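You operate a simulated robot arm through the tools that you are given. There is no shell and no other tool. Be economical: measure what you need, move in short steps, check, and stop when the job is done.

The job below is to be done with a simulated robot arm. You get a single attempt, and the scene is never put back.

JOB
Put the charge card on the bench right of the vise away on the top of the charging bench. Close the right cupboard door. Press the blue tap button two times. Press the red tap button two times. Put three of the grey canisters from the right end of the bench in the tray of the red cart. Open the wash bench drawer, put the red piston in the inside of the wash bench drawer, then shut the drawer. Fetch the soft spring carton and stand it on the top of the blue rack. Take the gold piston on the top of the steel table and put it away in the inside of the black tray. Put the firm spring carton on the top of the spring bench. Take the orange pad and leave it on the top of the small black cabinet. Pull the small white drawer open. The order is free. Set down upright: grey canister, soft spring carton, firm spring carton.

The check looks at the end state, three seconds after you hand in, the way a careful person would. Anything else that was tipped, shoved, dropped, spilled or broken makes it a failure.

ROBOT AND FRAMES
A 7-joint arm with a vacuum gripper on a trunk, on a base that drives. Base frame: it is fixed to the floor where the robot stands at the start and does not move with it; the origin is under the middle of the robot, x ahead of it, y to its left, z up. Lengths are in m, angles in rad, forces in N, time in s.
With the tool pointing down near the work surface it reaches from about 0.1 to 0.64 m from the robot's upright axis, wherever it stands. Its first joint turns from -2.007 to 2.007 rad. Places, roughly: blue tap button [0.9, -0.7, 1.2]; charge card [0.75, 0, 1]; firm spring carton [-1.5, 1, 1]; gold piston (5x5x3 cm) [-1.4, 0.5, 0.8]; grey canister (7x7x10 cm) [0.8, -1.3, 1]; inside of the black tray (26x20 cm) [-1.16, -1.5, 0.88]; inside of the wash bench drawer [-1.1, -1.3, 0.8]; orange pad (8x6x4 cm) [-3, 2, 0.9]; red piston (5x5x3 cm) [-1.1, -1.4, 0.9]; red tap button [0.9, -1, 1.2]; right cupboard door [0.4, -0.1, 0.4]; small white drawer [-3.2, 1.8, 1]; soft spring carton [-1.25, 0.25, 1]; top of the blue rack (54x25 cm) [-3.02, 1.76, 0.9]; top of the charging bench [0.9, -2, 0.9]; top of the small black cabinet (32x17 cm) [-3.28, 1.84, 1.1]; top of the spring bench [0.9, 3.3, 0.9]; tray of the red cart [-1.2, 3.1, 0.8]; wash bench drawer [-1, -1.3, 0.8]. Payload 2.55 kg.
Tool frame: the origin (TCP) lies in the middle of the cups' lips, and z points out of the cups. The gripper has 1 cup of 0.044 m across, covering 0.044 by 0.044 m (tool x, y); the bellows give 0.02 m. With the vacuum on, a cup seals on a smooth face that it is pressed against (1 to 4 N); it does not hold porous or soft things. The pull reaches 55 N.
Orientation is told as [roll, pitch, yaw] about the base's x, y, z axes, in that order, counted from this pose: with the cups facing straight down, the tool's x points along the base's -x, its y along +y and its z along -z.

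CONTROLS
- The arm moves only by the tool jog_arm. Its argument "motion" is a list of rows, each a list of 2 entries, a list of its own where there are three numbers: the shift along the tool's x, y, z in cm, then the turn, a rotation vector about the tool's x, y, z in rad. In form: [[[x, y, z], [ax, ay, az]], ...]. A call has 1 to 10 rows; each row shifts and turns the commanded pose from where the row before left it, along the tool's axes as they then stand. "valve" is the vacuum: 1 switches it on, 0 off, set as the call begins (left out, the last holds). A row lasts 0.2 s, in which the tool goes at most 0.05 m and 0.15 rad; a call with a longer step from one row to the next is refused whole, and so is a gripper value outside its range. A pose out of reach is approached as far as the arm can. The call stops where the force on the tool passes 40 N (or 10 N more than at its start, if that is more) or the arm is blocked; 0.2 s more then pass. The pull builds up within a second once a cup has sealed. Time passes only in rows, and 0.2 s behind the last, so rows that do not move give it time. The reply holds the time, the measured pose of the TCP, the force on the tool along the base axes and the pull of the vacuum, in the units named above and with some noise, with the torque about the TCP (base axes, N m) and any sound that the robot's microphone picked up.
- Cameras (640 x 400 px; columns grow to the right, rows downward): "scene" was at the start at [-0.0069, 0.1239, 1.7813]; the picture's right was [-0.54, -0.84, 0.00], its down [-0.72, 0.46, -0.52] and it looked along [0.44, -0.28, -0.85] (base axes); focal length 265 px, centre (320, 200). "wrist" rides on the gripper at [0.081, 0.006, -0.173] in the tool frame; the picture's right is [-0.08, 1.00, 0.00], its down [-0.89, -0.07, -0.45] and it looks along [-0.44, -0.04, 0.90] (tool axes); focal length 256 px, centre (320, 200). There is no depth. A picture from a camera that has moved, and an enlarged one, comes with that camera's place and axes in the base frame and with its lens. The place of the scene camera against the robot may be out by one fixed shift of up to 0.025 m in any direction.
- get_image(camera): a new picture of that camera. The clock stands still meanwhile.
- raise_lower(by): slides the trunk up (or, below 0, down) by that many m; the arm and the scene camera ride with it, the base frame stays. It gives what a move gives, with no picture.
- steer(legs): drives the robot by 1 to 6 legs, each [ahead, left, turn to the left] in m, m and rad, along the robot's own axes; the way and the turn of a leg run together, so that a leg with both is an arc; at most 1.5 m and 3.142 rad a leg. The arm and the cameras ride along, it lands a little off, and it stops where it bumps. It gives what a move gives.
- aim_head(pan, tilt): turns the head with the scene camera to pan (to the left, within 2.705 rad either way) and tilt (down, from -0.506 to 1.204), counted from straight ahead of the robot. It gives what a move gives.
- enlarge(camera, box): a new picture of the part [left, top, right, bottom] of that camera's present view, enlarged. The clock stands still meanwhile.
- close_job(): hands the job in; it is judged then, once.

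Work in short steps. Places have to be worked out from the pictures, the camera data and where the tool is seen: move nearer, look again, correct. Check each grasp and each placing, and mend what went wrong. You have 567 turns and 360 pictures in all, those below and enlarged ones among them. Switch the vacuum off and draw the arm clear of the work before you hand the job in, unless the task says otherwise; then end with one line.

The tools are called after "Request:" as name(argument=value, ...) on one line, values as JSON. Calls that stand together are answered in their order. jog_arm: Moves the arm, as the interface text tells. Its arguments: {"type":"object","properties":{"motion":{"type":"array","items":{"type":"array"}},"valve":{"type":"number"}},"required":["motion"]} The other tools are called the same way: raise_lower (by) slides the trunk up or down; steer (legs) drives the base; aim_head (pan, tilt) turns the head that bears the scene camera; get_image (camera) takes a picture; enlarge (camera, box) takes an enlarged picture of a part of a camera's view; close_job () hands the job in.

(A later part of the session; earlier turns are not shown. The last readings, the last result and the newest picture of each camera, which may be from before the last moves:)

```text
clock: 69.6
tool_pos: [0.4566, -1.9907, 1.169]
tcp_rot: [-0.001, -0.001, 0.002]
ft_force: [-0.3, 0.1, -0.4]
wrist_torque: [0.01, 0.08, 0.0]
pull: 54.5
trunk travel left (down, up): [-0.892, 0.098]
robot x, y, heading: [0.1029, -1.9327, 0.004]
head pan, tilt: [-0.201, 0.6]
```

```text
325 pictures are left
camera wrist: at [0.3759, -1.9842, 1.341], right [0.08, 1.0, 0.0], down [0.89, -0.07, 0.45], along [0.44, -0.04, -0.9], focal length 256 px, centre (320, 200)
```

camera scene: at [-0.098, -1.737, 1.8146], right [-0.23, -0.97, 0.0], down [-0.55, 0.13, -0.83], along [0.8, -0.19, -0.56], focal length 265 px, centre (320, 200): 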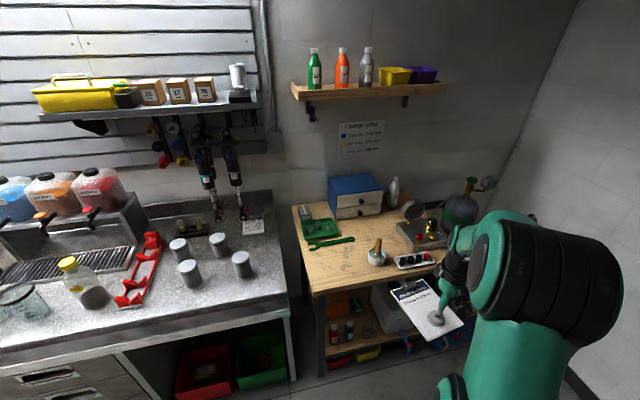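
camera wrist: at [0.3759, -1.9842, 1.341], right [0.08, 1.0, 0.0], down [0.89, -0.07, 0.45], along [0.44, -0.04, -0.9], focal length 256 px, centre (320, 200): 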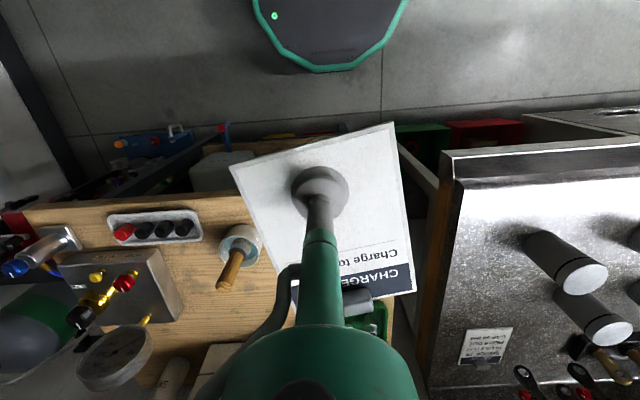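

Target TCP is (0.65, -1.99); I move ahead and lower in steps.

Request:
jog_arm(motion=[[[-4, 0, 0], [0, 0, 0]], [[-4, 0, 1], [0, 0, 0]], [[-4, 0, 2], [0, 0, 0]], [[-4, 0, 2], [0, 0, 0]], [[-3.4, 0, 3], [0, 0, 0]], [[0, 0, 4], [0, 0, 0]], [[0, 0, 4], [0, 0, 0]], [[0, 0, 0], [0, 0, 0]]])

Request:
get_image(camera="wrist")

Request:
get_image(camera="scene")

```text
clock: 71.4
tool_pos: [0.6492, -1.9921, 1.0101]
tcp_rot: [-0.002, -0.002, 0.003]
ft_force: [-0.2, 0.3, -0.9]
wrist_torque: [-0.04, 0.04, -0.01]
pull: 55.3
trunk travel left (down, up): [-0.892, 0.098]
robot x, y, heading: [0.1037, -1.9348, 0.006]
head pan, tilt: [-0.201, 0.6]
```

```text
324 pictures are left
camera wrist: at [0.5681, -1.9855, 1.1817], right [0.08, 1.0, 0.0], down [0.89, -0.07, 0.45], along [0.45, -0.04, -0.89], focal length 256 px, centre (320, 200)
```

wrist: 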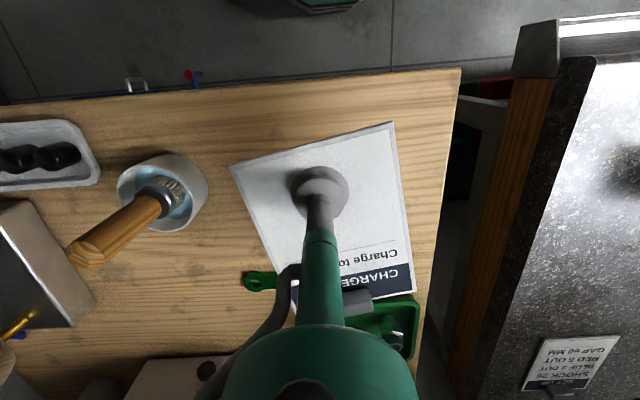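

```text
323 pictures are left
camera scene: at [0.1226, -1.7898, 1.8147], right [-0.2, -0.98, 0.0], down [-0.55, 0.11, -0.83], along [0.81, -0.16, -0.56], focal length 265 px, centre (320, 200)
```

scene: 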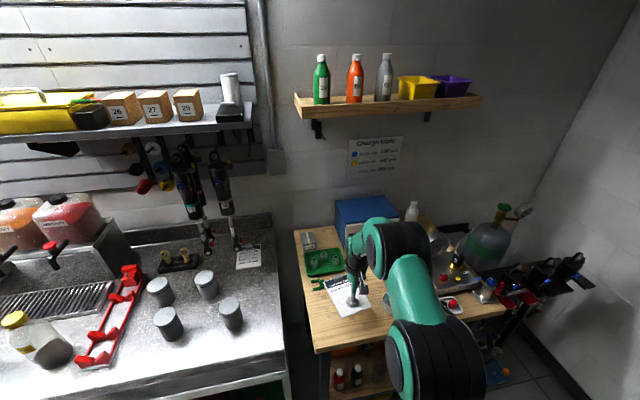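

The landing area is free. I lower slowly to contact.

Request:
jog_arm(motion=[[[0, 0, 3], [0, 0, 0]], [[0, 0, 3], [0, 0, 0]], [[0, 0, 1.5], [0, 0, 0]], [[0, 0, 1], [0, 0, 0]], [[0, 0, 0], [0, 0, 0]]])

Request:
get_image(camera="wrist")

```text
clock: 72.6
tool_pos: [0.65, -1.9909, 0.925]
tcp_rot: [-0.001, 0.001, 0.001]
ft_force: [-0.3, -0.3, -2.0]
wrist_torque: [0.01, 0.05, -0.03]
pull: 55.2
trunk travel left (down, up): [-0.892, 0.098]
robot x, y, heading: [0.1024, -1.9313, 0.004]
head pan, tilt: [-0.201, 0.6]
```

```text
322 pictures are left
camera wrist: at [0.5701, -1.9838, 1.0956], right [0.08, 1.0, 0.0], down [0.89, -0.07, 0.45], along [0.44, -0.04, -0.9], focal length 256 px, centre (320, 200)
```

wrist: 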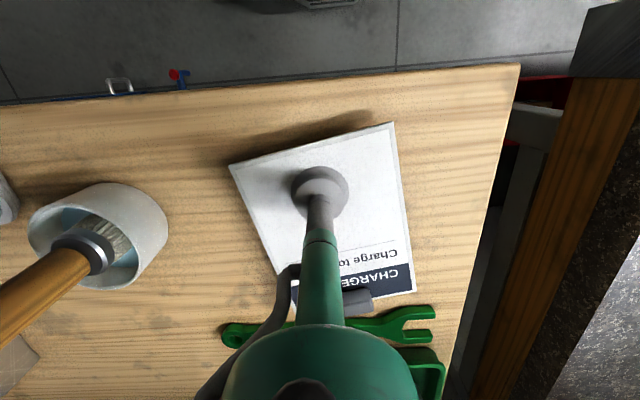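

Still slightly above the surface; creeping down.

Request:
jog_arm(motion=[[[0, 0, 0.6], [0, 0, 0]], [[0, 0, 0.6], [0, 0, 0]], [[0, 0, 0.6], [0, 0, 0]], [[0, 0, 0.6], [0, 0, 0]], [[0, 0, 0], [0, 0, 0]]])

Request:
get_image(camera="wrist")

```text
clock: 73.8
tool_pos: [0.6476, -1.9915, 0.903]
tcp_rot: [-0.001, -0.003, 0.002]
ft_force: [-12.9, 1.4, 18.8]
wrist_torque: [0.21, 0.02, 0.08]
pull: 55.0
trunk travel left (down, up): [-0.892, 0.098]
robot x, y, heading: [0.1028, -1.9332, 0.002]
head pan, tilt: [-0.201, 0.6]
```

```text
321 pictures are left
camera wrist: at [0.567, -1.984, 1.0743], right [0.08, 1.0, 0.0], down [0.89, -0.07, 0.45], along [0.45, -0.04, -0.89], focal length 256 px, centre (320, 200)
```

wrist: 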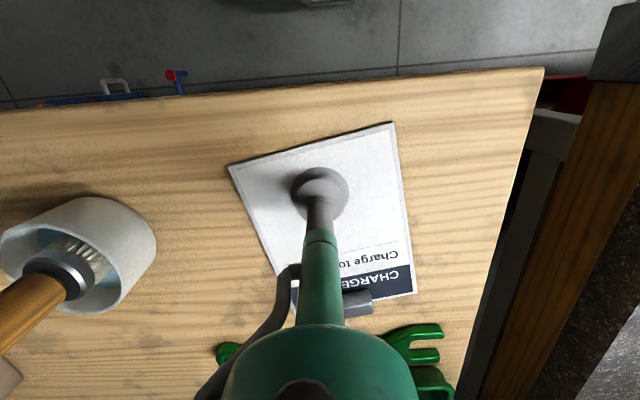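

The card is down on the wood. I release the vacuum and lift off.

Request:
jog_arm(motion=[[[0, 0, -0.3], [0, 0, 0]], [[0, 0, 0], [0, 0, 0]], [[0, 0, 0], [0, 0, 0]], [[0, 0, -2], [0, 0, 0]], [[0, 0, -4], [0, 0, 0]], [[0, 0, -4], [0, 0, 0]], [[0, 0, -4], [0, 0, 0]], [[0, 0, 0], [0, 0, 0]]], valve=0)

Request:
get_image(camera="wrist")

```text
clock: 75.6
tool_pos: [0.6486, -1.9901, 1.0457]
tcp_rot: [-0.004, 0.002, 0.001]
ft_force: [-0.2, 0.8, 0.6]
wrist_torque: [0.0, 0.01, 0.0]
pull: 0.2
trunk travel left (down, up): [-0.892, 0.098]
robot x, y, heading: [0.099, -1.934, 0.001]
head pan, tilt: [-0.201, 0.6]
```

```text
320 pictures are left
camera wrist: at [0.568, -1.9834, 1.2172], right [0.08, 1.0, 0.0], down [0.89, -0.07, 0.44], along [0.44, -0.04, -0.9], focal length 256 px, centre (320, 200)
```

wrist: 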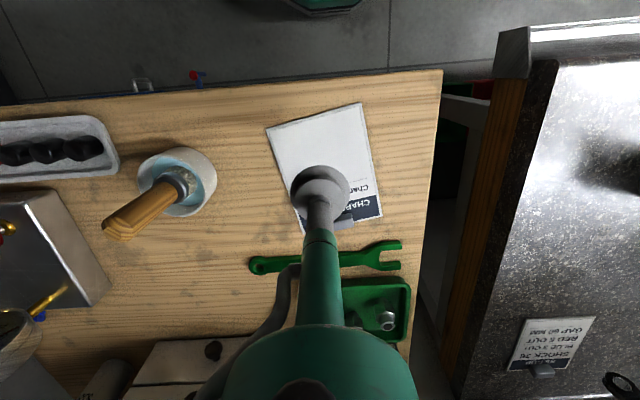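

The card lies well on the charging bench. I retract the arm, back off and strafe left to the taps.

Request:
jog_arm(motion=[[[2, 0, -4], [0, 0, 0]], [[3, 0, -3], [0, 0, 0]], [[4, 0, -2], [0, 0, 0]], [[4, 0, -1], [0, 0, 0]], [[4, 0, 0], [0, 0, 0]], [[4, 0, 0], [0, 0, 0]], [[4, 0, 0], [0, 0, 0]], [[0, 0, 0], [0, 0, 0]]])

Request:
steer(legs=[[-0.1, 0, 0], [0, 1.05, 0]])

Request:
aim_head(pan=0.0, tilt=0.5)

Request:
get_image(camera="scene")

Request:
get_image(camera="wrist")

```text
clock: 77.4
tool_pos: [0.4024, -1.9915, 1.1434]
tcp_rot: [-0.001, 0.002, 0.002]
ft_force: [-0.1, 0.4, 0.7]
wrist_torque: [-0.02, 0.05, -0.02]
pull: 0.0
trunk travel left (down, up): [-0.892, 0.098]
robot x, y, heading: [0.1019, -1.9303, 0.003]
head pan, tilt: [-0.201, 0.6]
```

```text
clock: 83.5
tool_pos: [0.3078, -0.9515, 1.1443]
tcp_rot: [-0.002, -0.001, -0.014]
ft_force: [0.7, 0.5, 0.0]
wrist_torque: [-0.01, -0.02, 0.02]
pull: 0.0
trunk travel left (down, up): [-0.892, 0.098]
robot x, y, heading: [0.0066, -0.8908, -0.01]
head pan, tilt: [-0.201, 0.6]
```

```text
clock: 84.2
tool_pos: [0.3071, -0.9532, 1.1445]
tcp_rot: [-0.002, 0.002, -0.015]
ft_force: [0.0, 0.5, 0.1]
wrist_torque: [-0.01, -0.01, -0.01]
pull: 0.0
trunk travel left (down, up): [-0.892, 0.098]
robot x, y, heading: [0.0053, -0.8894, -0.013]
head pan, tilt: [0.0, 0.499]
```

```text
319 pictures are left
camera scene: at [0.0369, -0.7308, 1.8238], right [-0.01, -1.0, 0.0], down [-0.48, 0.01, -0.88], along [0.88, -0.01, -0.48], focal length 265 px, centre (320, 200)
```

scene: 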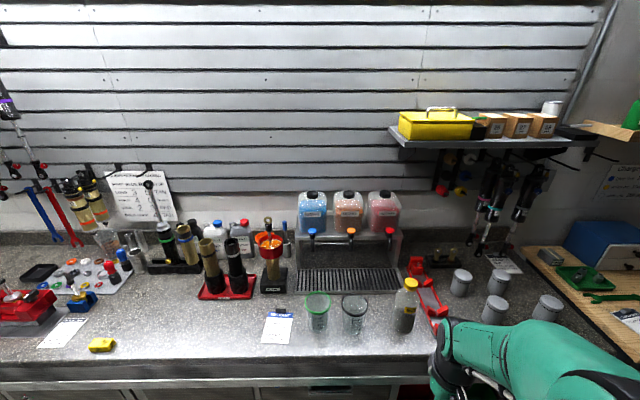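

```text
318 pictures are left
camera wrist: at [0.2272, -0.9446, 1.3163], right [0.09, 1.0, 0.0], down [0.89, -0.08, 0.45], along [0.44, -0.04, -0.9], focal length 256 px, centre (320, 200)
```

wrist: 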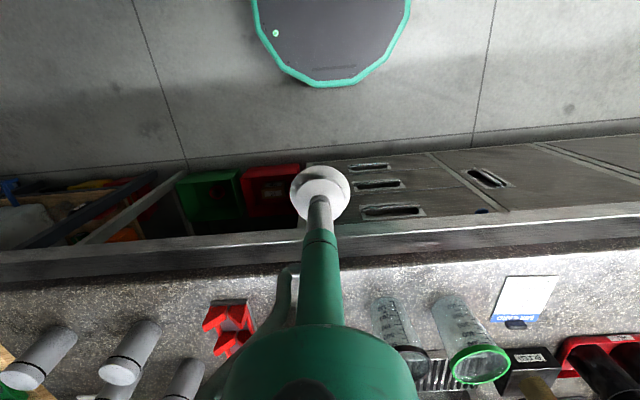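

Buttons estimate: blue (0.915, -0.71, 1.2), red (0.91, -1.02, 1.2). They are far, so I raise the trunk, tilt the tool forward by 0.6 rad and drive up.

Request:
raise_lower(by=0.09)

Request:
jog_arm(motion=[[[0, 0, 0], [0, -0.15, 0]], [[0, 0, 0], [0, -0.15, 0]], [[0, 0, -2], [0, -0.15, 0]], [[0, 0, -2], [0, -0.15, 0]], [[0, 0, 0], [0, 0, 0]]])

Request:
steer(legs=[[0.155, 0.03, 0.012]])

Request:
get_image(camera="wrist")

Request:
get_image(camera="scene")

```text
clock: 85.5
tool_pos: [0.3074, -0.953, 1.2339]
tcp_rot: [0.0, 0.0, -0.014]
ft_force: [1.3, -0.1, 0.3]
wrist_torque: [-0.02, 0.02, 0.03]
pull: 0.0
trunk travel left (down, up): [-0.982, 0.008]
robot x, y, heading: [0.005, -0.8926, -0.012]
head pan, tilt: [0.0, 0.499]
```

```text
clock: 86.7
tool_pos: [0.3632, -0.9847, 1.2318]
tcp_rot: [0.017, -0.551, -0.015]
ft_force: [1.0, 0.0, 0.6]
wrist_torque: [-0.02, 0.06, -0.01]
pull: 0.0
out of reach, approached as far as the arm can: row 2, 3, 4
trunk travel left (down, up): [-0.982, 0.008]
robot x, y, heading: [0.0059, -0.8923, -0.013]
head pan, tilt: [0.0, 0.499]
```

```text
clock: 88.1
tool_pos: [0.5169, -0.9524, 1.2314]
tcp_rot: [0.015, -0.551, -0.002]
ft_force: [-0.3, -0.4, 0.8]
wrist_torque: [-0.05, 0.01, 0.0]
pull: 0.1
trunk travel left (down, up): [-0.982, 0.008]
robot x, y, heading: [0.1648, -0.8624, -0.002]
head pan, tilt: [0.0, 0.499]
```

```text
317 pictures are left
camera wrist: at [0.3577, -0.9478, 1.3349], right [0.06, 1.0, 0.05], down [0.53, -0.08, 0.85], along [0.85, -0.02, -0.53], focal length 256 px, centre (320, 200)
```

wrist: 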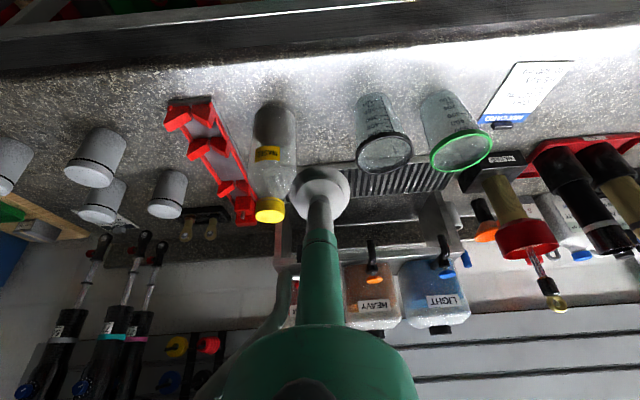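

```text
316 pictures are left
camera scene: at [0.1867, -0.7025, 1.9138], right [0.0, -1.0, 0.0], down [-0.48, 0.0, -0.88], along [0.88, 0.0, -0.48], focal length 265 px, centre (320, 200)
```

scene: 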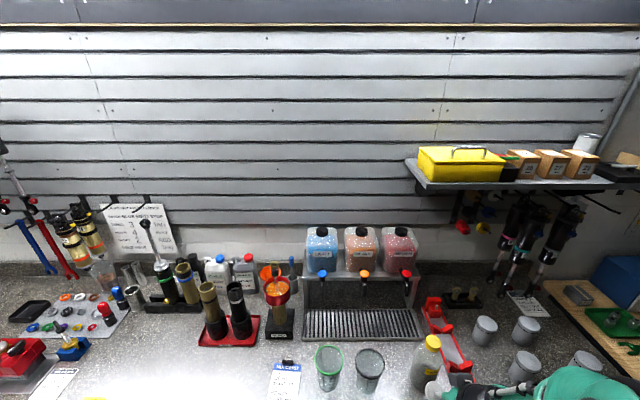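

I enlarge the wrist view to locate the button caps accurately.

Request:
enlarge(camera="wrist", box=[340, 170, 500, 290])

Request:
enlarge(camera="scene", box=[280, 210, 440, 310])

```text
3.33 times, centred on (420, 230) of wrist
camera zoom: at [0.3577, -0.9478, 1.3349], right [0.06, 1.0, 0.05], down [0.53, -0.08, 0.85], along [0.85, -0.02, -0.53], focal length 853 px, centre (-13, 100)
```

zoom: 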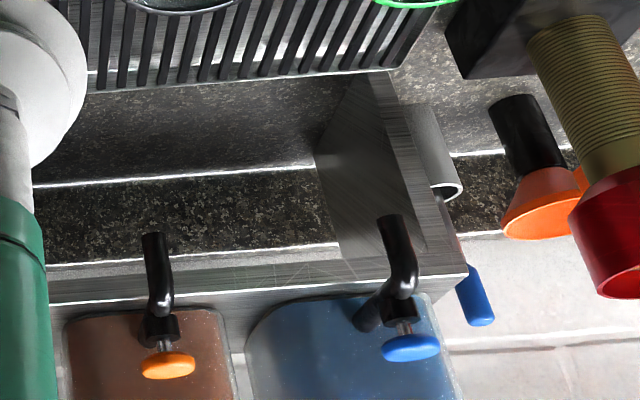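

```text
4.00 times, centred on (360, 260) of scene
camera zoom: at [0.1867, -0.7025, 1.9138], right [0.0, -1.0, 0.0], down [-0.48, 0.0, -0.88], along [0.88, 0.0, -0.48], focal length 1060 px, centre (160, -40)
```

zoom: 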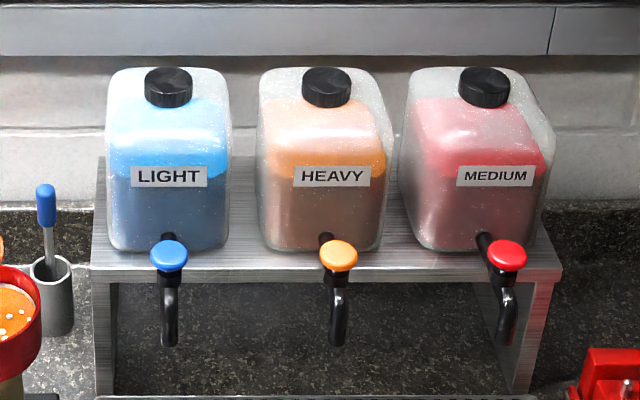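

Blue button top is at about (0.91, -0.711, 1.20). I move toward it and hover above.

Request:
jog_arm(motion=[[[-3.4, 2.4, 1.8], [0, 0, 0]], [[-3.4, 2.4, 1.8], [0, 0, 0]], [[-3.4, 2.4, 1.8], [0, 0, 0]], [[-3.4, 2.4, 1.8], [0, 0, 0]], [[-3.4, 2.4, 1.8], [0, 0, 0]], [[-3.4, 2.4, 1.8], [0, 0, 0]], [[-3.4, 2.4, 1.8], [0, 0, 0]], [[0, 0, 0], [0, 0, 0]]])

Request:
get_image(camera="wrist")

Request:
get_image(camera="scene")

```text
clock: 89.9
tool_pos: [0.7696, -0.7994, 1.2532]
tcp_rot: [0.015, -0.553, -0.003]
ft_force: [-1.2, -0.3, -0.6]
wrist_torque: [0.04, -0.04, 0.03]
pull: 0.0
out of reach, approached as far as the arm can: row 5
trunk travel left (down, up): [-0.982, 0.008]
robot x, y, heading: [0.1599, -0.8631, -0.0]
head pan, tilt: [0.0, 0.499]
```

```text
313 pictures are left
camera wrist: at [0.6099, -0.7948, 1.3567], right [0.06, 1.0, 0.06], down [0.53, -0.08, 0.85], along [0.85, -0.02, -0.53], focal length 256 px, centre (320, 200)
```

wrist: 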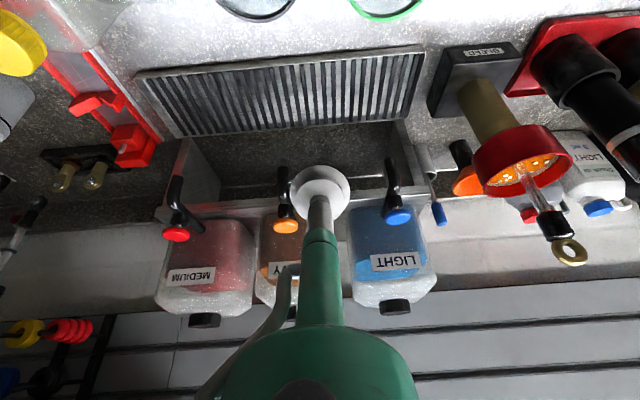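

```text
312 pictures are left
camera scene: at [0.1852, -0.7036, 1.914], right [0.0, -1.0, 0.0], down [-0.48, 0.0, -0.88], along [0.88, 0.0, -0.48], focal length 265 px, centre (320, 200)
```

scene: 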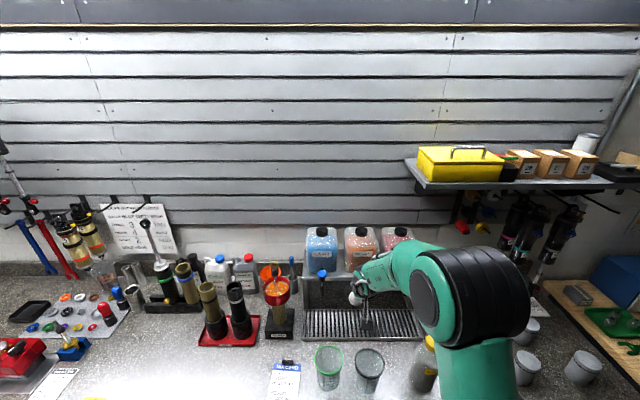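

Reach is short at this tilt; I tilt further to about 0.95 rad and continue to hover over the blue button.

Request:
jog_arm(motion=[[[0, 0, 0], [0, -0.135, 0]], [[0, 0, 0], [0, -0.135, 0]], [[0, 0, 0], [0, -0.13, 0]], [[-2.4, 2.2, 2.6], [0, 0, 0]], [[-2.4, 2.2, 2.6], [0, 0, 0]], [[-2.4, 2.2, 2.6], [0, 0, 0]], [[-2.4, 2.2, 2.6], [0, 0, 0]], [[0, 0, 0], [0, 0, 0]]])

Request:
get_image(camera="wrist")

Request:
enlarge(camera="scene", box=[280, 210, 440, 310])

```text
clock: 91.7
tool_pos: [0.9172, -0.7178, 1.2599]
tcp_rot: [-0.01, -0.831, -0.002]
ft_force: [-0.4, -0.1, 0.3]
wrist_torque: [-0.01, 0.03, 0.03]
pull: 0.0
out of reach, approached as far as the arm can: row 1, 2
trunk travel left (down, up): [-0.982, 0.008]
robot x, y, heading: [0.1626, -0.8656, -0.004]
head pan, tilt: [0.0, 0.499]
```

```text
311 pictures are left
camera wrist: at [0.735, -0.7091, 1.3164], right [0.06, 1.0, 0.05], down [0.27, -0.07, 0.96], along [0.96, -0.05, -0.28], focal length 256 px, centre (320, 200)
```

wrist: 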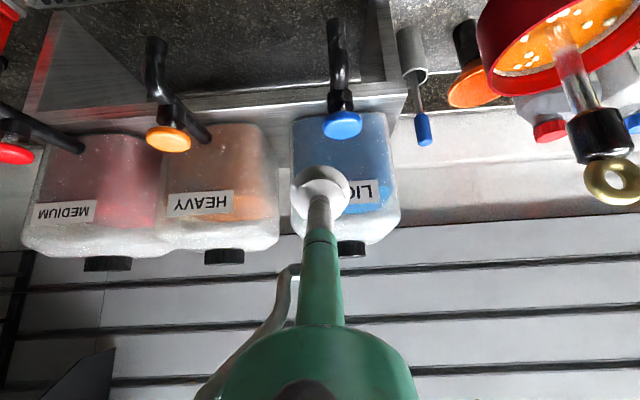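

```text
4.00 times, centred on (360, 260) of scene
camera zoom: at [0.1852, -0.7032, 1.9139], right [0.0, -1.0, 0.0], down [-0.48, 0.0, -0.88], along [0.88, 0.0, -0.48], focal length 1060 px, centre (160, -40)
```

zoom: 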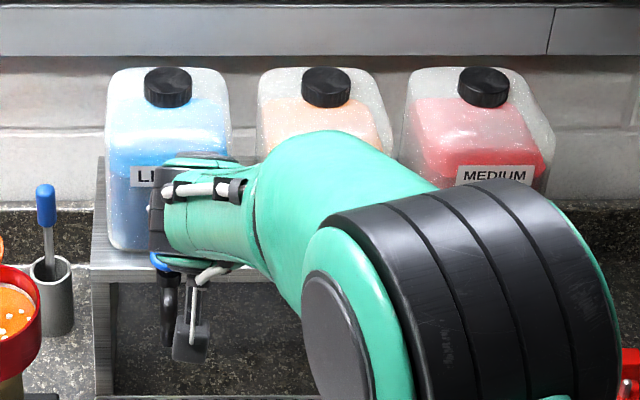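

Refined by triangulation: blue button is at about (0.932, -0.696, 1.191). I centre over it and descend part way.

Request:
jog_arm(motion=[[[-1.2, 2.2, 1.3], [0, 0, 0]], [[1.5, 0, 1.35], [0, 0, 0]], [[1.0, 0, 0.9], [0, 0, 0]], [[0, 0, 0], [0, 0, 0]]])

Request:
get_image(camera="wrist")

```text
clock: 92.7
tool_pos: [0.9363, -0.6969, 1.226]
tcp_rot: [-0.009, -0.828, -0.003]
ft_force: [-0.3, -0.1, 0.5]
wrist_torque: [-0.03, 0.01, -0.01]
pull: 0.1
trunk travel left (down, up): [-0.982, 0.008]
robot x, y, heading: [0.1595, -0.8647, -0.001]
head pan, tilt: [0.0, 0.499]
```

```text
309 pictures are left
camera wrist: at [0.7543, -0.6872, 1.2826], right [0.06, 1.0, 0.05], down [0.27, -0.07, 0.96], along [0.96, -0.05, -0.28], focal length 256 px, centre (320, 200)
```

wrist: 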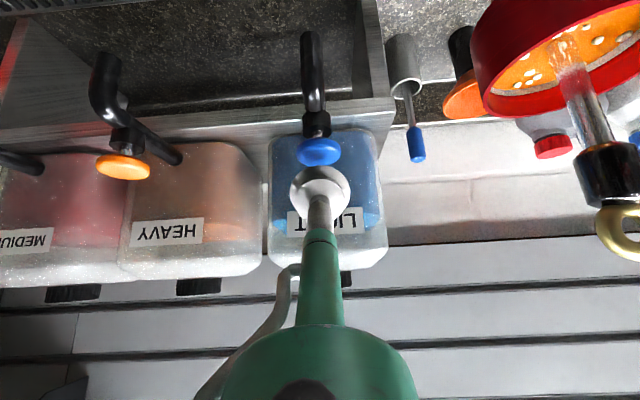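

Well aligned in the picture. I descend in small steps and watch force and sound.

Request:
jog_arm(motion=[[[0.37, 0, 0.34], [0, 0, 0]], [[0.37, 0, 0.34], [0, 0, 0]], [[0.37, 0, 0.34], [0, 0, 0]], [[0.37, 0, 0.34], [0, 0, 0]], [[0, 0, 0], [0, 0, 0]]])

```text
clock: 93.9
tool_pos: [0.9345, -0.6979, 1.2059]
tcp_rot: [-0.01, -0.828, -0.004]
ft_force: [-0.3, -0.7, -0.1]
wrist_torque: [-0.01, -0.02, 0.0]
pull: 0.1
trunk travel left (down, up): [-0.982, 0.008]
robot x, y, heading: [0.1568, -0.8646, -0.001]
head pan, tilt: [0.0, 0.499]
```

Continuing down with a check per few millimetres.

Request:
jog_arm(motion=[[[0.3, 0, 0.27], [0, 0, 0]], [[0.3, 0, 0.27], [0, 0, 0]], [[0, 0, 0], [0, 0, 0]]])

Request:
get_image(camera="wrist")

```text
clock: 94.7
tool_pos: [0.935, -0.6952, 1.1981]
tcp_rot: [-0.008, -0.831, -0.005]
ft_force: [0.2, 0.5, -0.2]
wrist_torque: [0.01, 0.01, -0.03]
pull: 0.1
trunk travel left (down, up): [-0.982, 0.008]
robot x, y, heading: [0.1649, -0.8616, 0.002]
head pan, tilt: [0.0, 0.499]
```

```text
308 pictures are left
camera wrist: at [0.7531, -0.6861, 1.2535], right [0.06, 1.0, 0.05], down [0.27, -0.07, 0.96], along [0.96, -0.05, -0.28], focal length 256 px, centre (320, 200)
```

wrist: 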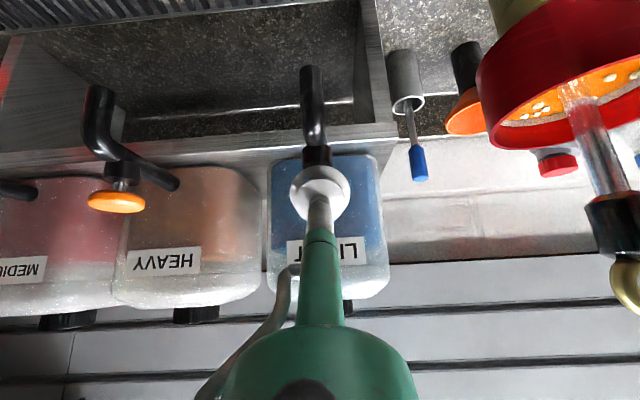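

No contact yet, so the rim may be passing just in front of the button. I rise, go 1.3 cm further forward and descend again.

Request:
jog_arm(motion=[[[-1.5, 0, -1.35], [0, 0, 0]], [[-0.9, 0.1, 1.0], [0, 0, 0]], [[0.75, 0, 0.68], [0, 0, 0]], [[0.37, 0, 0.34], [0, 0, 0]], [[0.37, 0, 0.34], [0, 0, 0]], [[0.37, 0, 0.34], [0, 0, 0]], [[0, 0, 0], [0, 0, 0]]])

Request:
enlarge(camera="wrist", box=[260, 120, 380, 240])

```text
clock: 96.3
tool_pos: [0.9499, -0.6956, 1.1927]
tcp_rot: [-0.008, -0.833, -0.005]
ft_force: [1.4, -0.4, 7.8]
wrist_torque: [0.0, 0.12, -0.02]
pull: 0.0
trunk travel left (down, up): [-0.982, 0.008]
robot x, y, heading: [0.1679, -0.8639, -0.002]
head pan, tilt: [0.0, 0.499]
heard: click
```

```text
3.33 times, centred on (320, 180) of wrist
camera zoom: at [0.7681, -0.6867, 1.2492], right [0.06, 1.0, 0.05], down [0.27, -0.07, 0.96], along [0.96, -0.05, -0.27], focal length 853 px, centre (320, 267)
```

zoom: 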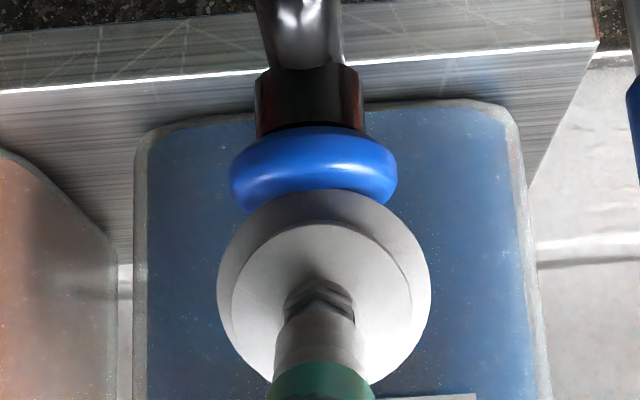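

One click heard: blue pressed once. I release fully before pressing again.

Request:
jog_arm(motion=[[[-1.1, 0, -1.0], [0, 0, 0]], [[-0.75, 0, -0.68], [0, 0, 0]], [[0, 0, 0], [0, 0, 0]], [[0, 0, 0], [0, 0, 0]]])

Request:
enlarge(camera="wrist", box=[260, 120, 380, 240])

```text
clock: 97.3
tool_pos: [0.9471, -0.6953, 1.2169]
tcp_rot: [-0.009, -0.829, -0.003]
ft_force: [-1.1, 0.3, 0.7]
wrist_torque: [0.0, -0.01, -0.01]
pull: 0.1
trunk travel left (down, up): [-0.982, 0.008]
robot x, y, heading: [0.1603, -0.8604, 0.001]
head pan, tilt: [0.0, 0.499]
```

```text
3.33 times, centred on (320, 180) of wrist
camera zoom: at [0.7665, -0.6862, 1.2728], right [0.06, 1.0, 0.05], down [0.27, -0.07, 0.96], along [0.96, -0.05, -0.28], focal length 853 px, centre (320, 267)
```

zoom: 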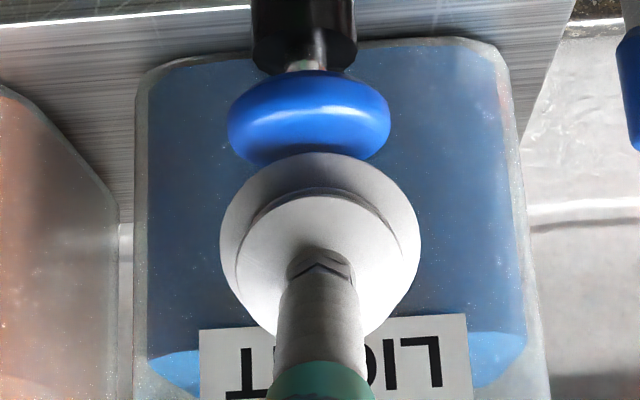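

The button sprang back (its stem is visible). Second press, same path, then release.

Request:
jog_arm(motion=[[[0.75, 0, 0.68], [0, 0, 0]], [[0.37, 0, 0.34], [0, 0, 0]], [[0.37, 0, 0.34], [0, 0, 0]], [[0.37, 0, 0.34], [0, 0, 0]], [[0, 0, 0], [0, 0, 0]]])

```text
clock: 98.5
tool_pos: [0.9497, -0.6953, 1.1945]
tcp_rot: [-0.007, -0.832, -0.004]
ft_force: [0.7, 0.0, 7.9]
wrist_torque: [0.02, 0.13, -0.04]
pull: 0.1
trunk travel left (down, up): [-0.982, 0.008]
robot x, y, heading: [0.1567, -0.8653, -0.005]
head pan, tilt: [0.0, 0.499]
heard: click
```

Second click: blue is done. I rise, back off and move across toward the red button.

Request:
jog_arm(motion=[[[-1.5, 0, -1.35], [0, 0, 0]], [[-2.2, 0, -2.0], [0, 0, 0]], [[-2.2, 0, -2.0], [0, 0, 0]], [[1.7, 0, -1.8], [0, 0, 0]], [[1.7, -2.5, -1.8], [0, 0, 0]], [[0, -4.5, 0], [0, 0, 0]], [[0, -4.5, 0], [0, 0, 0]], [[0, -4.5, 0], [0, 0, 0]], [[0, -4.5, 0], [0, 0, 0]], [[0, -4.5, 0], [0, 0, 0]]])

Request:
get_image(camera="wrist")

```text
clock: 100.7
tool_pos: [0.8956, -0.9441, 1.2727]
tcp_rot: [-0.008, -0.831, -0.005]
ft_force: [0.1, -1.3, -0.3]
wrist_torque: [0.0, -0.04, 0.05]
pull: 0.1
trunk travel left (down, up): [-0.982, 0.008]
robot x, y, heading: [0.1607, -0.863, 0.0]
head pan, tilt: [0.0, 0.499]
```

```text
305 pictures are left
camera wrist: at [0.7139, -0.935, 1.3285], right [0.06, 1.0, 0.05], down [0.27, -0.07, 0.96], along [0.96, -0.05, -0.28], focal length 256 px, centre (320, 200)
```

wrist: 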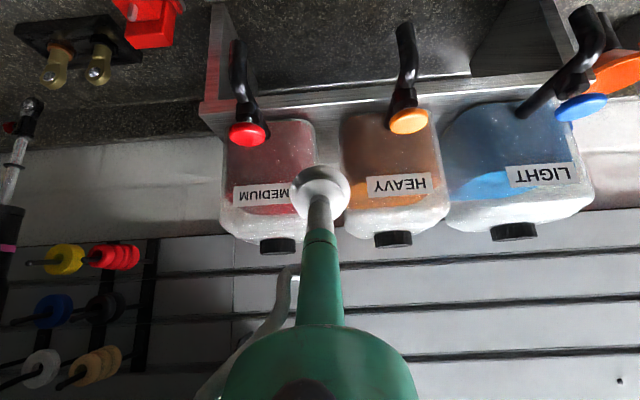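

Red button is at about (0.934, -1.015). I line up above it as for blue.

Request:
jog_arm(motion=[[[0, -3.5, 0], [0, 0, 0]], [[0, -3.5, 0], [0, 0, 0]], [[-1.8, 0, 1.95], [0, 0, 0]], [[-1.8, 0, 1.95], [0, 0, 0]], [[2.0, 0, 1.85], [0, 0, 0]], [[1.9, 0, 1.7], [0, 0, 0]], [[0, 0, 0], [0, 0, 0]]])

Request:
enlarge(camera="wrist", box=[260, 120, 380, 240])

```text
clock: 102.3
tool_pos: [0.9507, -1.0157, 1.2183]
tcp_rot: [-0.008, -0.83, -0.003]
ft_force: [0.2, 0.3, 0.4]
wrist_torque: [-0.03, -0.05, -0.04]
pull: 0.1
trunk travel left (down, up): [-0.982, 0.008]
robot x, y, heading: [0.1645, -0.8642, -0.006]
head pan, tilt: [0.0, 0.499]
```

```text
3.33 times, centred on (320, 180) of wrist
camera zoom: at [0.7685, -1.0059, 1.275], right [0.06, 1.0, 0.05], down [0.27, -0.07, 0.96], along [0.96, -0.05, -0.28], focal length 853 px, centre (320, 267)
```

zoom: 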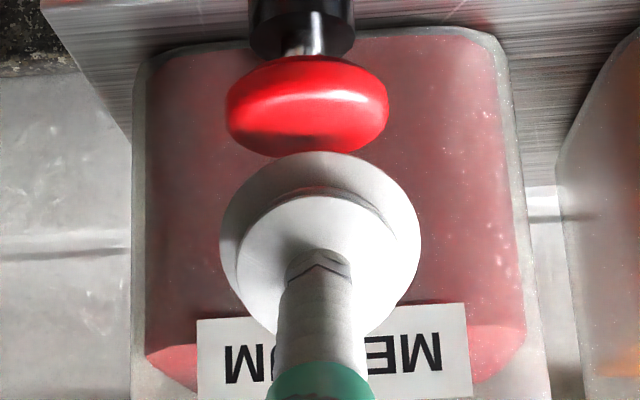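

Aligned exactly like the blue case. First press of red.

Request:
jog_arm(motion=[[[0.75, 0, 0.68], [0, 0, 0]], [[0.37, 0, 0.34], [0, 0, 0]], [[0.37, 0, 0.34], [0, 0, 0]], [[0.37, 0, 0.34], [0, 0, 0]], [[0, 0, 0], [0, 0, 0]]])

```text
clock: 103.5
tool_pos: [0.9503, -1.0148, 1.1953]
tcp_rot: [-0.009, -0.833, 0.001]
ft_force: [0.7, -0.5, 6.6]
wrist_torque: [0.0, 0.1, -0.02]
pull: 0.1
trunk travel left (down, up): [-0.982, 0.008]
robot x, y, heading: [0.1631, -0.8619, 0.004]
head pan, tilt: [0.0, 0.499]
heard: click
```

One click. Release, pause, and press again.

Request:
jog_arm(motion=[[[-1.1, 0, -1.0], [0, 0, 0]], [[-0.75, 0, -0.68], [0, 0, 0]], [[0, 0, 0], [0, 0, 0]], [[0, 0, 0], [0, 0, 0]]])

Request:
jog_arm(motion=[[[0.75, 0, 0.68], [0, 0, 0]], [[0.37, 0, 0.34], [0, 0, 0]], [[0.37, 0, 0.34], [0, 0, 0]], [[0.37, 0, 0.34], [0, 0, 0]], [[0, 0, 0], [0, 0, 0]]])

```text
clock: 104.5
tool_pos: [0.9492, -1.015, 1.2199]
tcp_rot: [-0.008, -0.829, -0.003]
ft_force: [-0.4, -0.2, 0.0]
wrist_torque: [0.0, -0.01, 0.02]
pull: 0.1
trunk travel left (down, up): [-0.982, 0.008]
robot x, y, heading: [0.1603, -0.8658, -0.001]
head pan, tilt: [0.0, 0.499]
```

```text
clock: 105.7
tool_pos: [0.9498, -1.0154, 1.1969]
tcp_rot: [-0.01, -0.833, -0.002]
ft_force: [1.5, -1.0, 6.1]
wrist_torque: [0.05, 0.09, 0.02]
pull: 0.0
trunk travel left (down, up): [-0.982, 0.008]
robot x, y, heading: [0.1585, -0.8637, -0.001]
head pan, tilt: [0.0, 0.499]
heard: click
```

Red is done too. I rise, retract the arm and then turn the tool back to vertical.

Request:
jog_arm(motion=[[[-3, 0, -2.7], [0, 0, 0]], [[-3, 0, -2.7], [0, 0, 0]], [[2.9, 0, -3.2], [0, 0, 0]], [[2.9, 0, -3.2], [0, 0, 0]], [[2.9, 0, -3.2], [0, 0, 0]], [[2.9, 0, -3.2], [0, 0, 0]], [[2.9, 0, -3.2], [0, 0, 0]], [[2.9, 0, -3.2], [0, 0, 0]], [[2.9, 0, -3.2], [0, 0, 0]], [[0, 0, 0], [0, 0, 0]]])

Request:
jog_arm(motion=[[[0, 0, 0], [0, 0.14, 0]], [[0, 0, 0], [0, 0.14, 0]], [[0, 0, 0], [0, 0.14, 0]], [[0, 0, 0], [0, 0.14, 0]], [[0, 0, 0], [0, 0.14, 0]], [[0, 0, 0], [0, 0.13, 0]], [[0, 0, 0], [0, 0, 0]]])

Request:
raise_lower(by=-0.09)

Request:
get_image(camera="scene")

```text
clock: 107.9
tool_pos: [0.6478, -1.0126, 1.2741]
tcp_rot: [-0.01, -0.83, -0.003]
ft_force: [-0.8, 0.3, -0.4]
wrist_torque: [0.01, 0.0, -0.01]
pull: 0.1
trunk travel left (down, up): [-0.982, 0.008]
robot x, y, heading: [0.161, -0.8639, -0.005]
head pan, tilt: [0.0, 0.499]
```

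```text
clock: 109.5
tool_pos: [0.6473, -1.0113, 1.2728]
tcp_rot: [-0.005, 0.0, -0.01]
ft_force: [-0.3, 0.0, -0.5]
wrist_torque: [-0.01, -0.02, -0.02]
pull: 0.1
out of reach, approached as far as the arm can: row 6
trunk travel left (down, up): [-0.982, 0.008]
robot x, y, heading: [0.1617, -0.8619, -0.002]
head pan, tilt: [0.0, 0.499]
```

```text
clock: 110.7
tool_pos: [0.6467, -1.0105, 1.1832]
tcp_rot: [-0.005, 0.001, -0.01]
ft_force: [0.3, -0.3, -0.7]
wrist_torque: [0.01, 0.02, -0.01]
pull: 0.0
trunk travel left (down, up): [-0.892, 0.098]
robot x, y, heading: [0.1585, -0.8613, -0.005]
head pan, tilt: [0.0, 0.499]
```

```text
303 pictures are left
camera scene: at [0.1878, -0.7024, 1.8238], right [0.0, -1.0, 0.0], down [-0.48, 0.0, -0.88], along [0.88, 0.0, -0.48], focal length 265 px, centre (320, 200)
```

scene: 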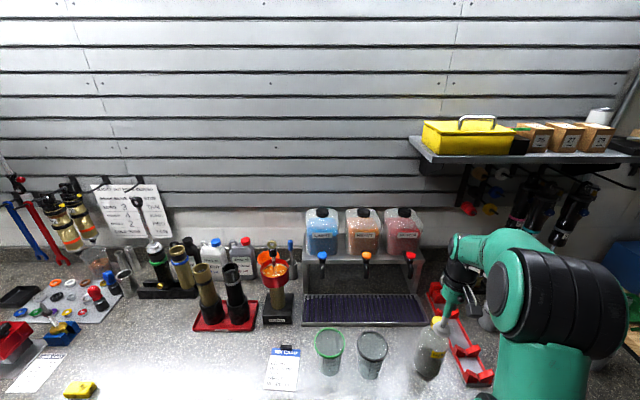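

Next the canisters. I retract, back off slightly and strafe right 0.5 m.

Request:
jog_arm(motion=[[[4, 1, -1], [0, 0, 0]], [[4, 1, -1], [0, 0, 0]], [[4, 1, -1], [0, 0, 0]], [[4, 1, -1], [0, 0, 0]], [[4, 1, 0], [0, 0, 0]], [[0, 0, 0], [0, 0, 0]]])

Request:
steer(legs=[[-0.08, 0, 0], [0.0, -0.47, 0]])

Request:
get_image(camera="wrist")

Request:
aim_head(pan=-0.1, tilt=0.8)

Request:
get_image(camera="scene")

```text
clock: 112.1
tool_pos: [0.4452, -0.9584, 1.222]
tcp_rot: [-0.005, 0.0, -0.007]
ft_force: [0.4, -0.1, -0.6]
wrist_torque: [0.01, 0.01, 0.02]
pull: 0.0
trunk travel left (down, up): [-0.892, 0.098]
robot x, y, heading: [0.1604, -0.8602, -0.004]
head pan, tilt: [0.0, 0.499]
```

```text
clock: 115.6
tool_pos: [0.3641, -1.4279, 1.2237]
tcp_rot: [-0.006, -0.001, -0.008]
ft_force: [-1.0, -0.7, 0.0]
wrist_torque: [0.0, -0.02, -0.01]
pull: 0.0
trunk travel left (down, up): [-0.892, 0.098]
robot x, y, heading: [0.0835, -1.3325, -0.006]
head pan, tilt: [0.0, 0.499]
```

```text
302 pictures are left
camera wrist: at [0.2831, -1.4191, 1.3946], right [0.09, 1.0, -0.01], down [0.89, -0.08, 0.45], along [0.44, -0.04, -0.89], focal length 256 px, centre (320, 200)
```

wrist: 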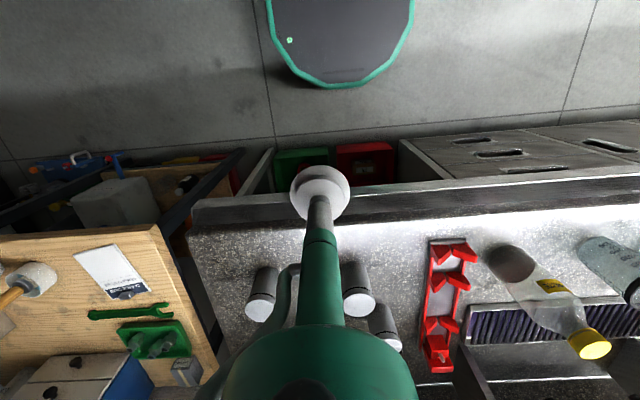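

```text
clock: 116.4
tool_pos: [0.3633, -1.4274, 1.2224]
tcp_rot: [-0.006, 0.0, -0.009]
ft_force: [-0.6, 0.3, 0.0]
wrist_torque: [0.01, 0.02, 0.04]
pull: 0.1
trunk travel left (down, up): [-0.892, 0.098]
robot x, y, heading: [0.083, -1.3327, -0.006]
head pan, tilt: [-0.099, 0.799]
```

```text
301 pictures are left
camera scene: at [0.0955, -1.1798, 1.7979], right [-0.1, -0.99, 0.0], down [-0.71, 0.07, -0.7], along [0.69, -0.07, -0.72], focal length 265 px, centre (320, 200)
```

scene: 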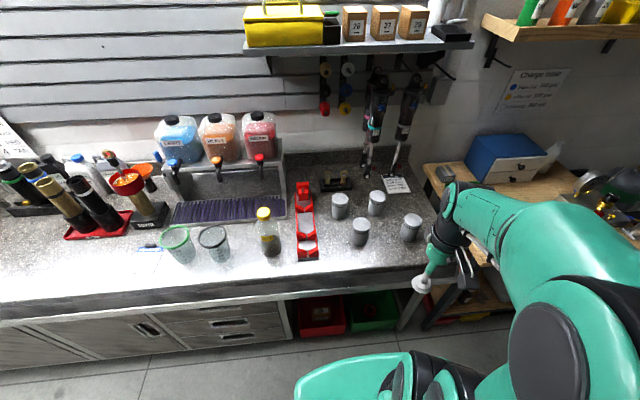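

Canister tops: A (0.70, -1.39), B (0.69, -1.58), C (0.83, -1.34), D (0.84, -1.49). I start with A: drive a little closer and hover above it.

Request:
steer(legs=[[0.09, 0, 0.006]])

Request:
jog_arm(motion=[[[-4, 0.5, 0], [0, 0, 0]], [[-4, 0.5, 0], [0, 0, 0]], [[-4, 0.5, 0], [0, 0, 0]], [[-4, 0.5, 1], [0, 0, 0]], [[-4, 0.5, 2], [0, 0, 0]], [[-2, 0.5, 3], [0, 0, 0]], [[-1, 0.5, 3], [0, 0, 0]], [[0, 0, 0], [0, 0, 0]]])

Request:
get_image(camera="wrist")

Request:
enlarge(camera="scene", box=[280, 170, 480, 295])

```text
clock: 117.5
tool_pos: [0.45, -1.4258, 1.2229]
tcp_rot: [-0.006, 0.0, -0.006]
ft_force: [-0.5, 0.4, 0.7]
wrist_torque: [-0.03, 0.02, -0.02]
pull: 0.1
trunk travel left (down, up): [-0.892, 0.098]
robot x, y, heading: [0.1668, -1.3306, -0.003]
head pan, tilt: [-0.099, 0.799]
```

```text
clock: 119.3
tool_pos: [0.6796, -1.3936, 1.1304]
tcp_rot: [-0.004, -0.004, -0.003]
ft_force: [-0.1, 0.5, 0.2]
wrist_torque: [-0.02, -0.03, 0.01]
pull: 0.0
trunk travel left (down, up): [-0.892, 0.098]
robot x, y, heading: [0.1676, -1.3314, 0.006]
head pan, tilt: [-0.099, 0.799]
```

```text
300 pictures are left
camera wrist: at [0.5992, -1.3852, 1.3025], right [0.08, 1.0, -0.01], down [0.89, -0.07, 0.45], along [0.44, -0.04, -0.89], focal length 256 px, centre (320, 200)
```

wrist: 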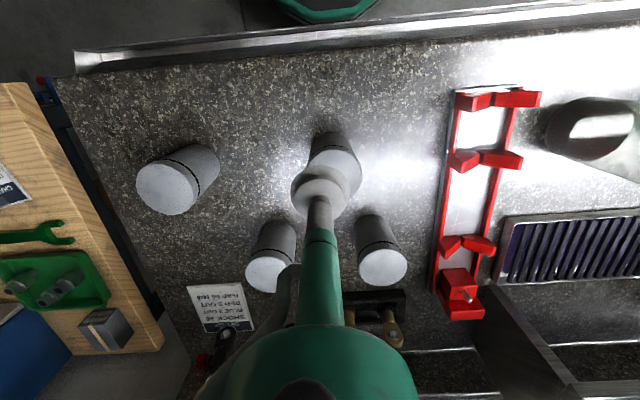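

```text
3.20 times, centred on (380, 232) of scene
camera zoom: at [0.1801, -1.18, 1.7979], right [-0.1, -1.0, 0.0], down [-0.71, 0.07, -0.7], along [0.69, -0.07, -0.72], focal length 848 px, centre (128, 96)
```

zoom: 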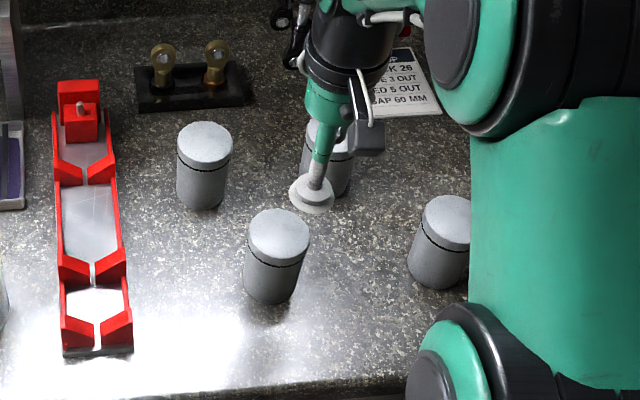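

Cross-checking with the cup seen in the scene, canister A's top centre is about (0.693, -1.379). I centre and lower partially.

Request:
jog_arm(motion=[[[-1.3, 1.4, 2], [0, 0, 0]], [[0, 0, 3], [0, 0, 0]], [[0, 0, 0], [0, 0, 0]]], valve=1)

Request:
get_image(camera="wrist")

Request:
enlarge(camera="scene", box=[310, 180, 430, 270])

```text
clock: 120.1
tool_pos: [0.6913, -1.3801, 1.082]
tcp_rot: [-0.005, 0.0, -0.006]
ft_force: [0.6, -0.3, -0.3]
wrist_torque: [-0.01, -0.01, 0.0]
pull: 0.0
trunk travel left (down, up): [-0.892, 0.098]
robot x, y, heading: [0.1672, -1.336, 0.002]
head pan, tilt: [-0.099, 0.799]
```

```text
298 pictures are left
camera wrist: at [0.6113, -1.3716, 1.2525], right [0.08, 1.0, -0.01], down [0.89, -0.07, 0.45], along [0.44, -0.04, -0.89], focal length 256 px, centre (320, 200)
```

wrist: 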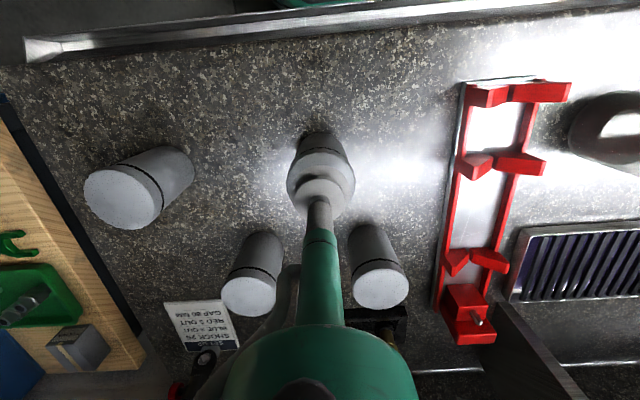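

```text
4.44 times, centred on (370, 225) of scene
camera zoom: at [0.1809, -1.1796, 1.7978], right [-0.1, -1.0, 0.0], down [-0.71, 0.07, -0.7], along [0.69, -0.07, -0.72], focal length 1178 px, centre (98, 89)
```

zoom: 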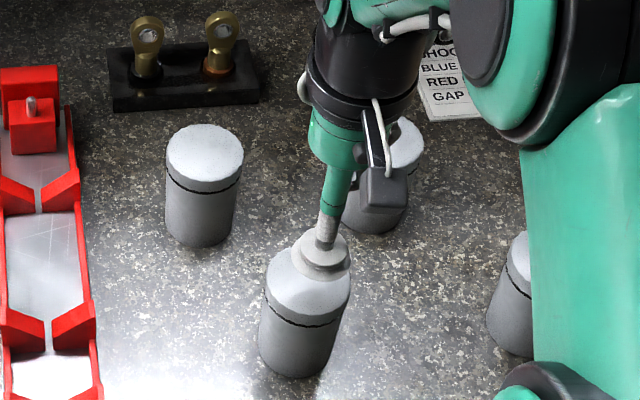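

The cup is centred sideways; it needs about 1.1 cm more forward. Shifting and lowering to contact.

Request:
jog_arm(motion=[[[-1.1, 0, 1.5], [0, 0, 0]], [[0, 0, 1.5], [0, 0, 0]], [[0, 0, 0.8], [0, 0, 0]], [[0, 0, 0.6], [0, 0, 0]], [[0, 0, 0], [0, 0, 0]]])

```text
clock: 121.3
tool_pos: [0.7032, -1.3787, 1.0373]
tcp_rot: [-0.005, 0.0, -0.005]
ft_force: [-0.6, 0.3, 0.0]
wrist_torque: [-0.01, 0.04, -0.01]
pull: 54.6
trunk travel left (down, up): [-0.892, 0.098]
robot x, y, heading: [0.1656, -1.3312, 0.003]
head pan, tilt: [-0.099, 0.799]
```

Sealed. I lift it straight up and check.

Request:
jog_arm(motion=[[[0, 0, -1], [0, 0, 0]], [[0, 0, -3], [0, 0, 0]], [[0, 0, -4], [0, 0, 0]], [[2, 0, -4], [0, 0, 0]], [[3, 0, -3], [0, 0, 0]], [[4, 0, 0], [0, 0, 0]], [[4, 0, 0], [0, 0, 0]], [[4, 0, 0], [0, 0, 0]], [[4, 0, 0], [0, 0, 0]], [[0, 0, 0], [0, 0, 0]]])

Request:
get_image(camera="scene")

```text
clock: 123.5
tool_pos: [0.497, -1.3782, 1.1853]
tcp_rot: [-0.005, 0.003, -0.007]
ft_force: [1.1, -0.1, -4.2]
wrist_torque: [0.06, 0.05, 0.01]
pull: 54.9
trunk travel left (down, up): [-0.892, 0.098]
robot x, y, heading: [0.1658, -1.3318, 0.005]
head pan, tilt: [-0.099, 0.799]
```

```text
296 pictures are left
camera scene: at [0.183, -1.1801, 1.7978], right [-0.1, -1.0, 0.0], down [-0.71, 0.07, -0.7], along [0.69, -0.07, -0.72], focal length 265 px, centre (320, 200)
```

scene: 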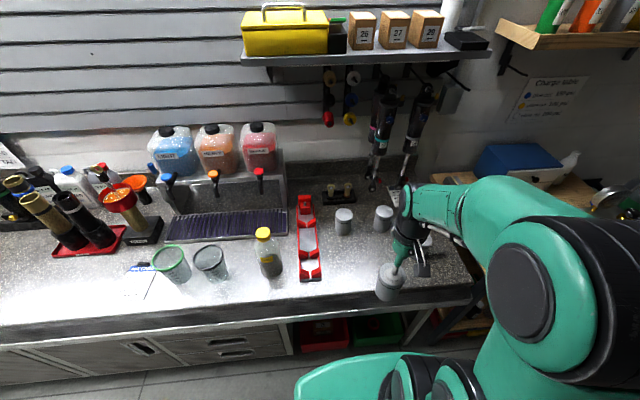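

Held. I'll back away, turn left to face +y and drive along the aisle toward the red cart.

Request:
steer(legs=[[-0.35, 0, 0], [0, 0, 1.571], [1.5, 0, 0], [1.5, 0, 0]])

Request:
aim_head(pan=0.3, tilt=0.6)

Request:
get_image(camera="scene")

```text
clock: 143.4
tool_pos: [0.002, 1.9462, 1.1858]
tcp_rot: [-0.005, 0.001, 1.499]
ft_force: [0.1, -0.8, -4.4]
wrist_torque: [-0.06, 0.02, -0.01]
pull: 55.4
trunk travel left (down, up): [-0.892, 0.098]
robot x, y, heading: [-0.0671, 1.6191, 1.51]
head pan, tilt: [-0.099, 0.799]
```

```text
clock: 144.2
tool_pos: [0.0012, 1.947, 1.1867]
tcp_rot: [-0.005, 0.001, 1.498]
ft_force: [-0.8, -0.1, -3.5]
wrist_torque: [-0.01, 0.03, 0.0]
pull: 54.8
trunk travel left (down, up): [-0.892, 0.098]
robot x, y, heading: [-0.068, 1.6204, 1.507]
head pan, tilt: [0.3, 0.6]
```

```text
295 pictures are left
camera scene: at [-0.2718, 1.6417, 1.8147], right [0.97, 0.23, 0.0], down [0.13, -0.55, -0.82], along [-0.19, 0.8, -0.57], focal length 265 px, centre (320, 200)
```

scene: 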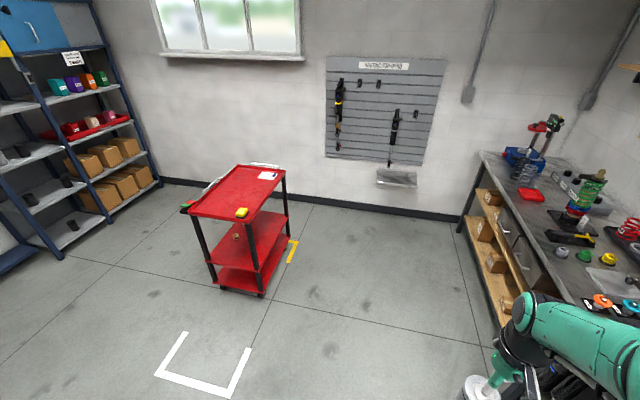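

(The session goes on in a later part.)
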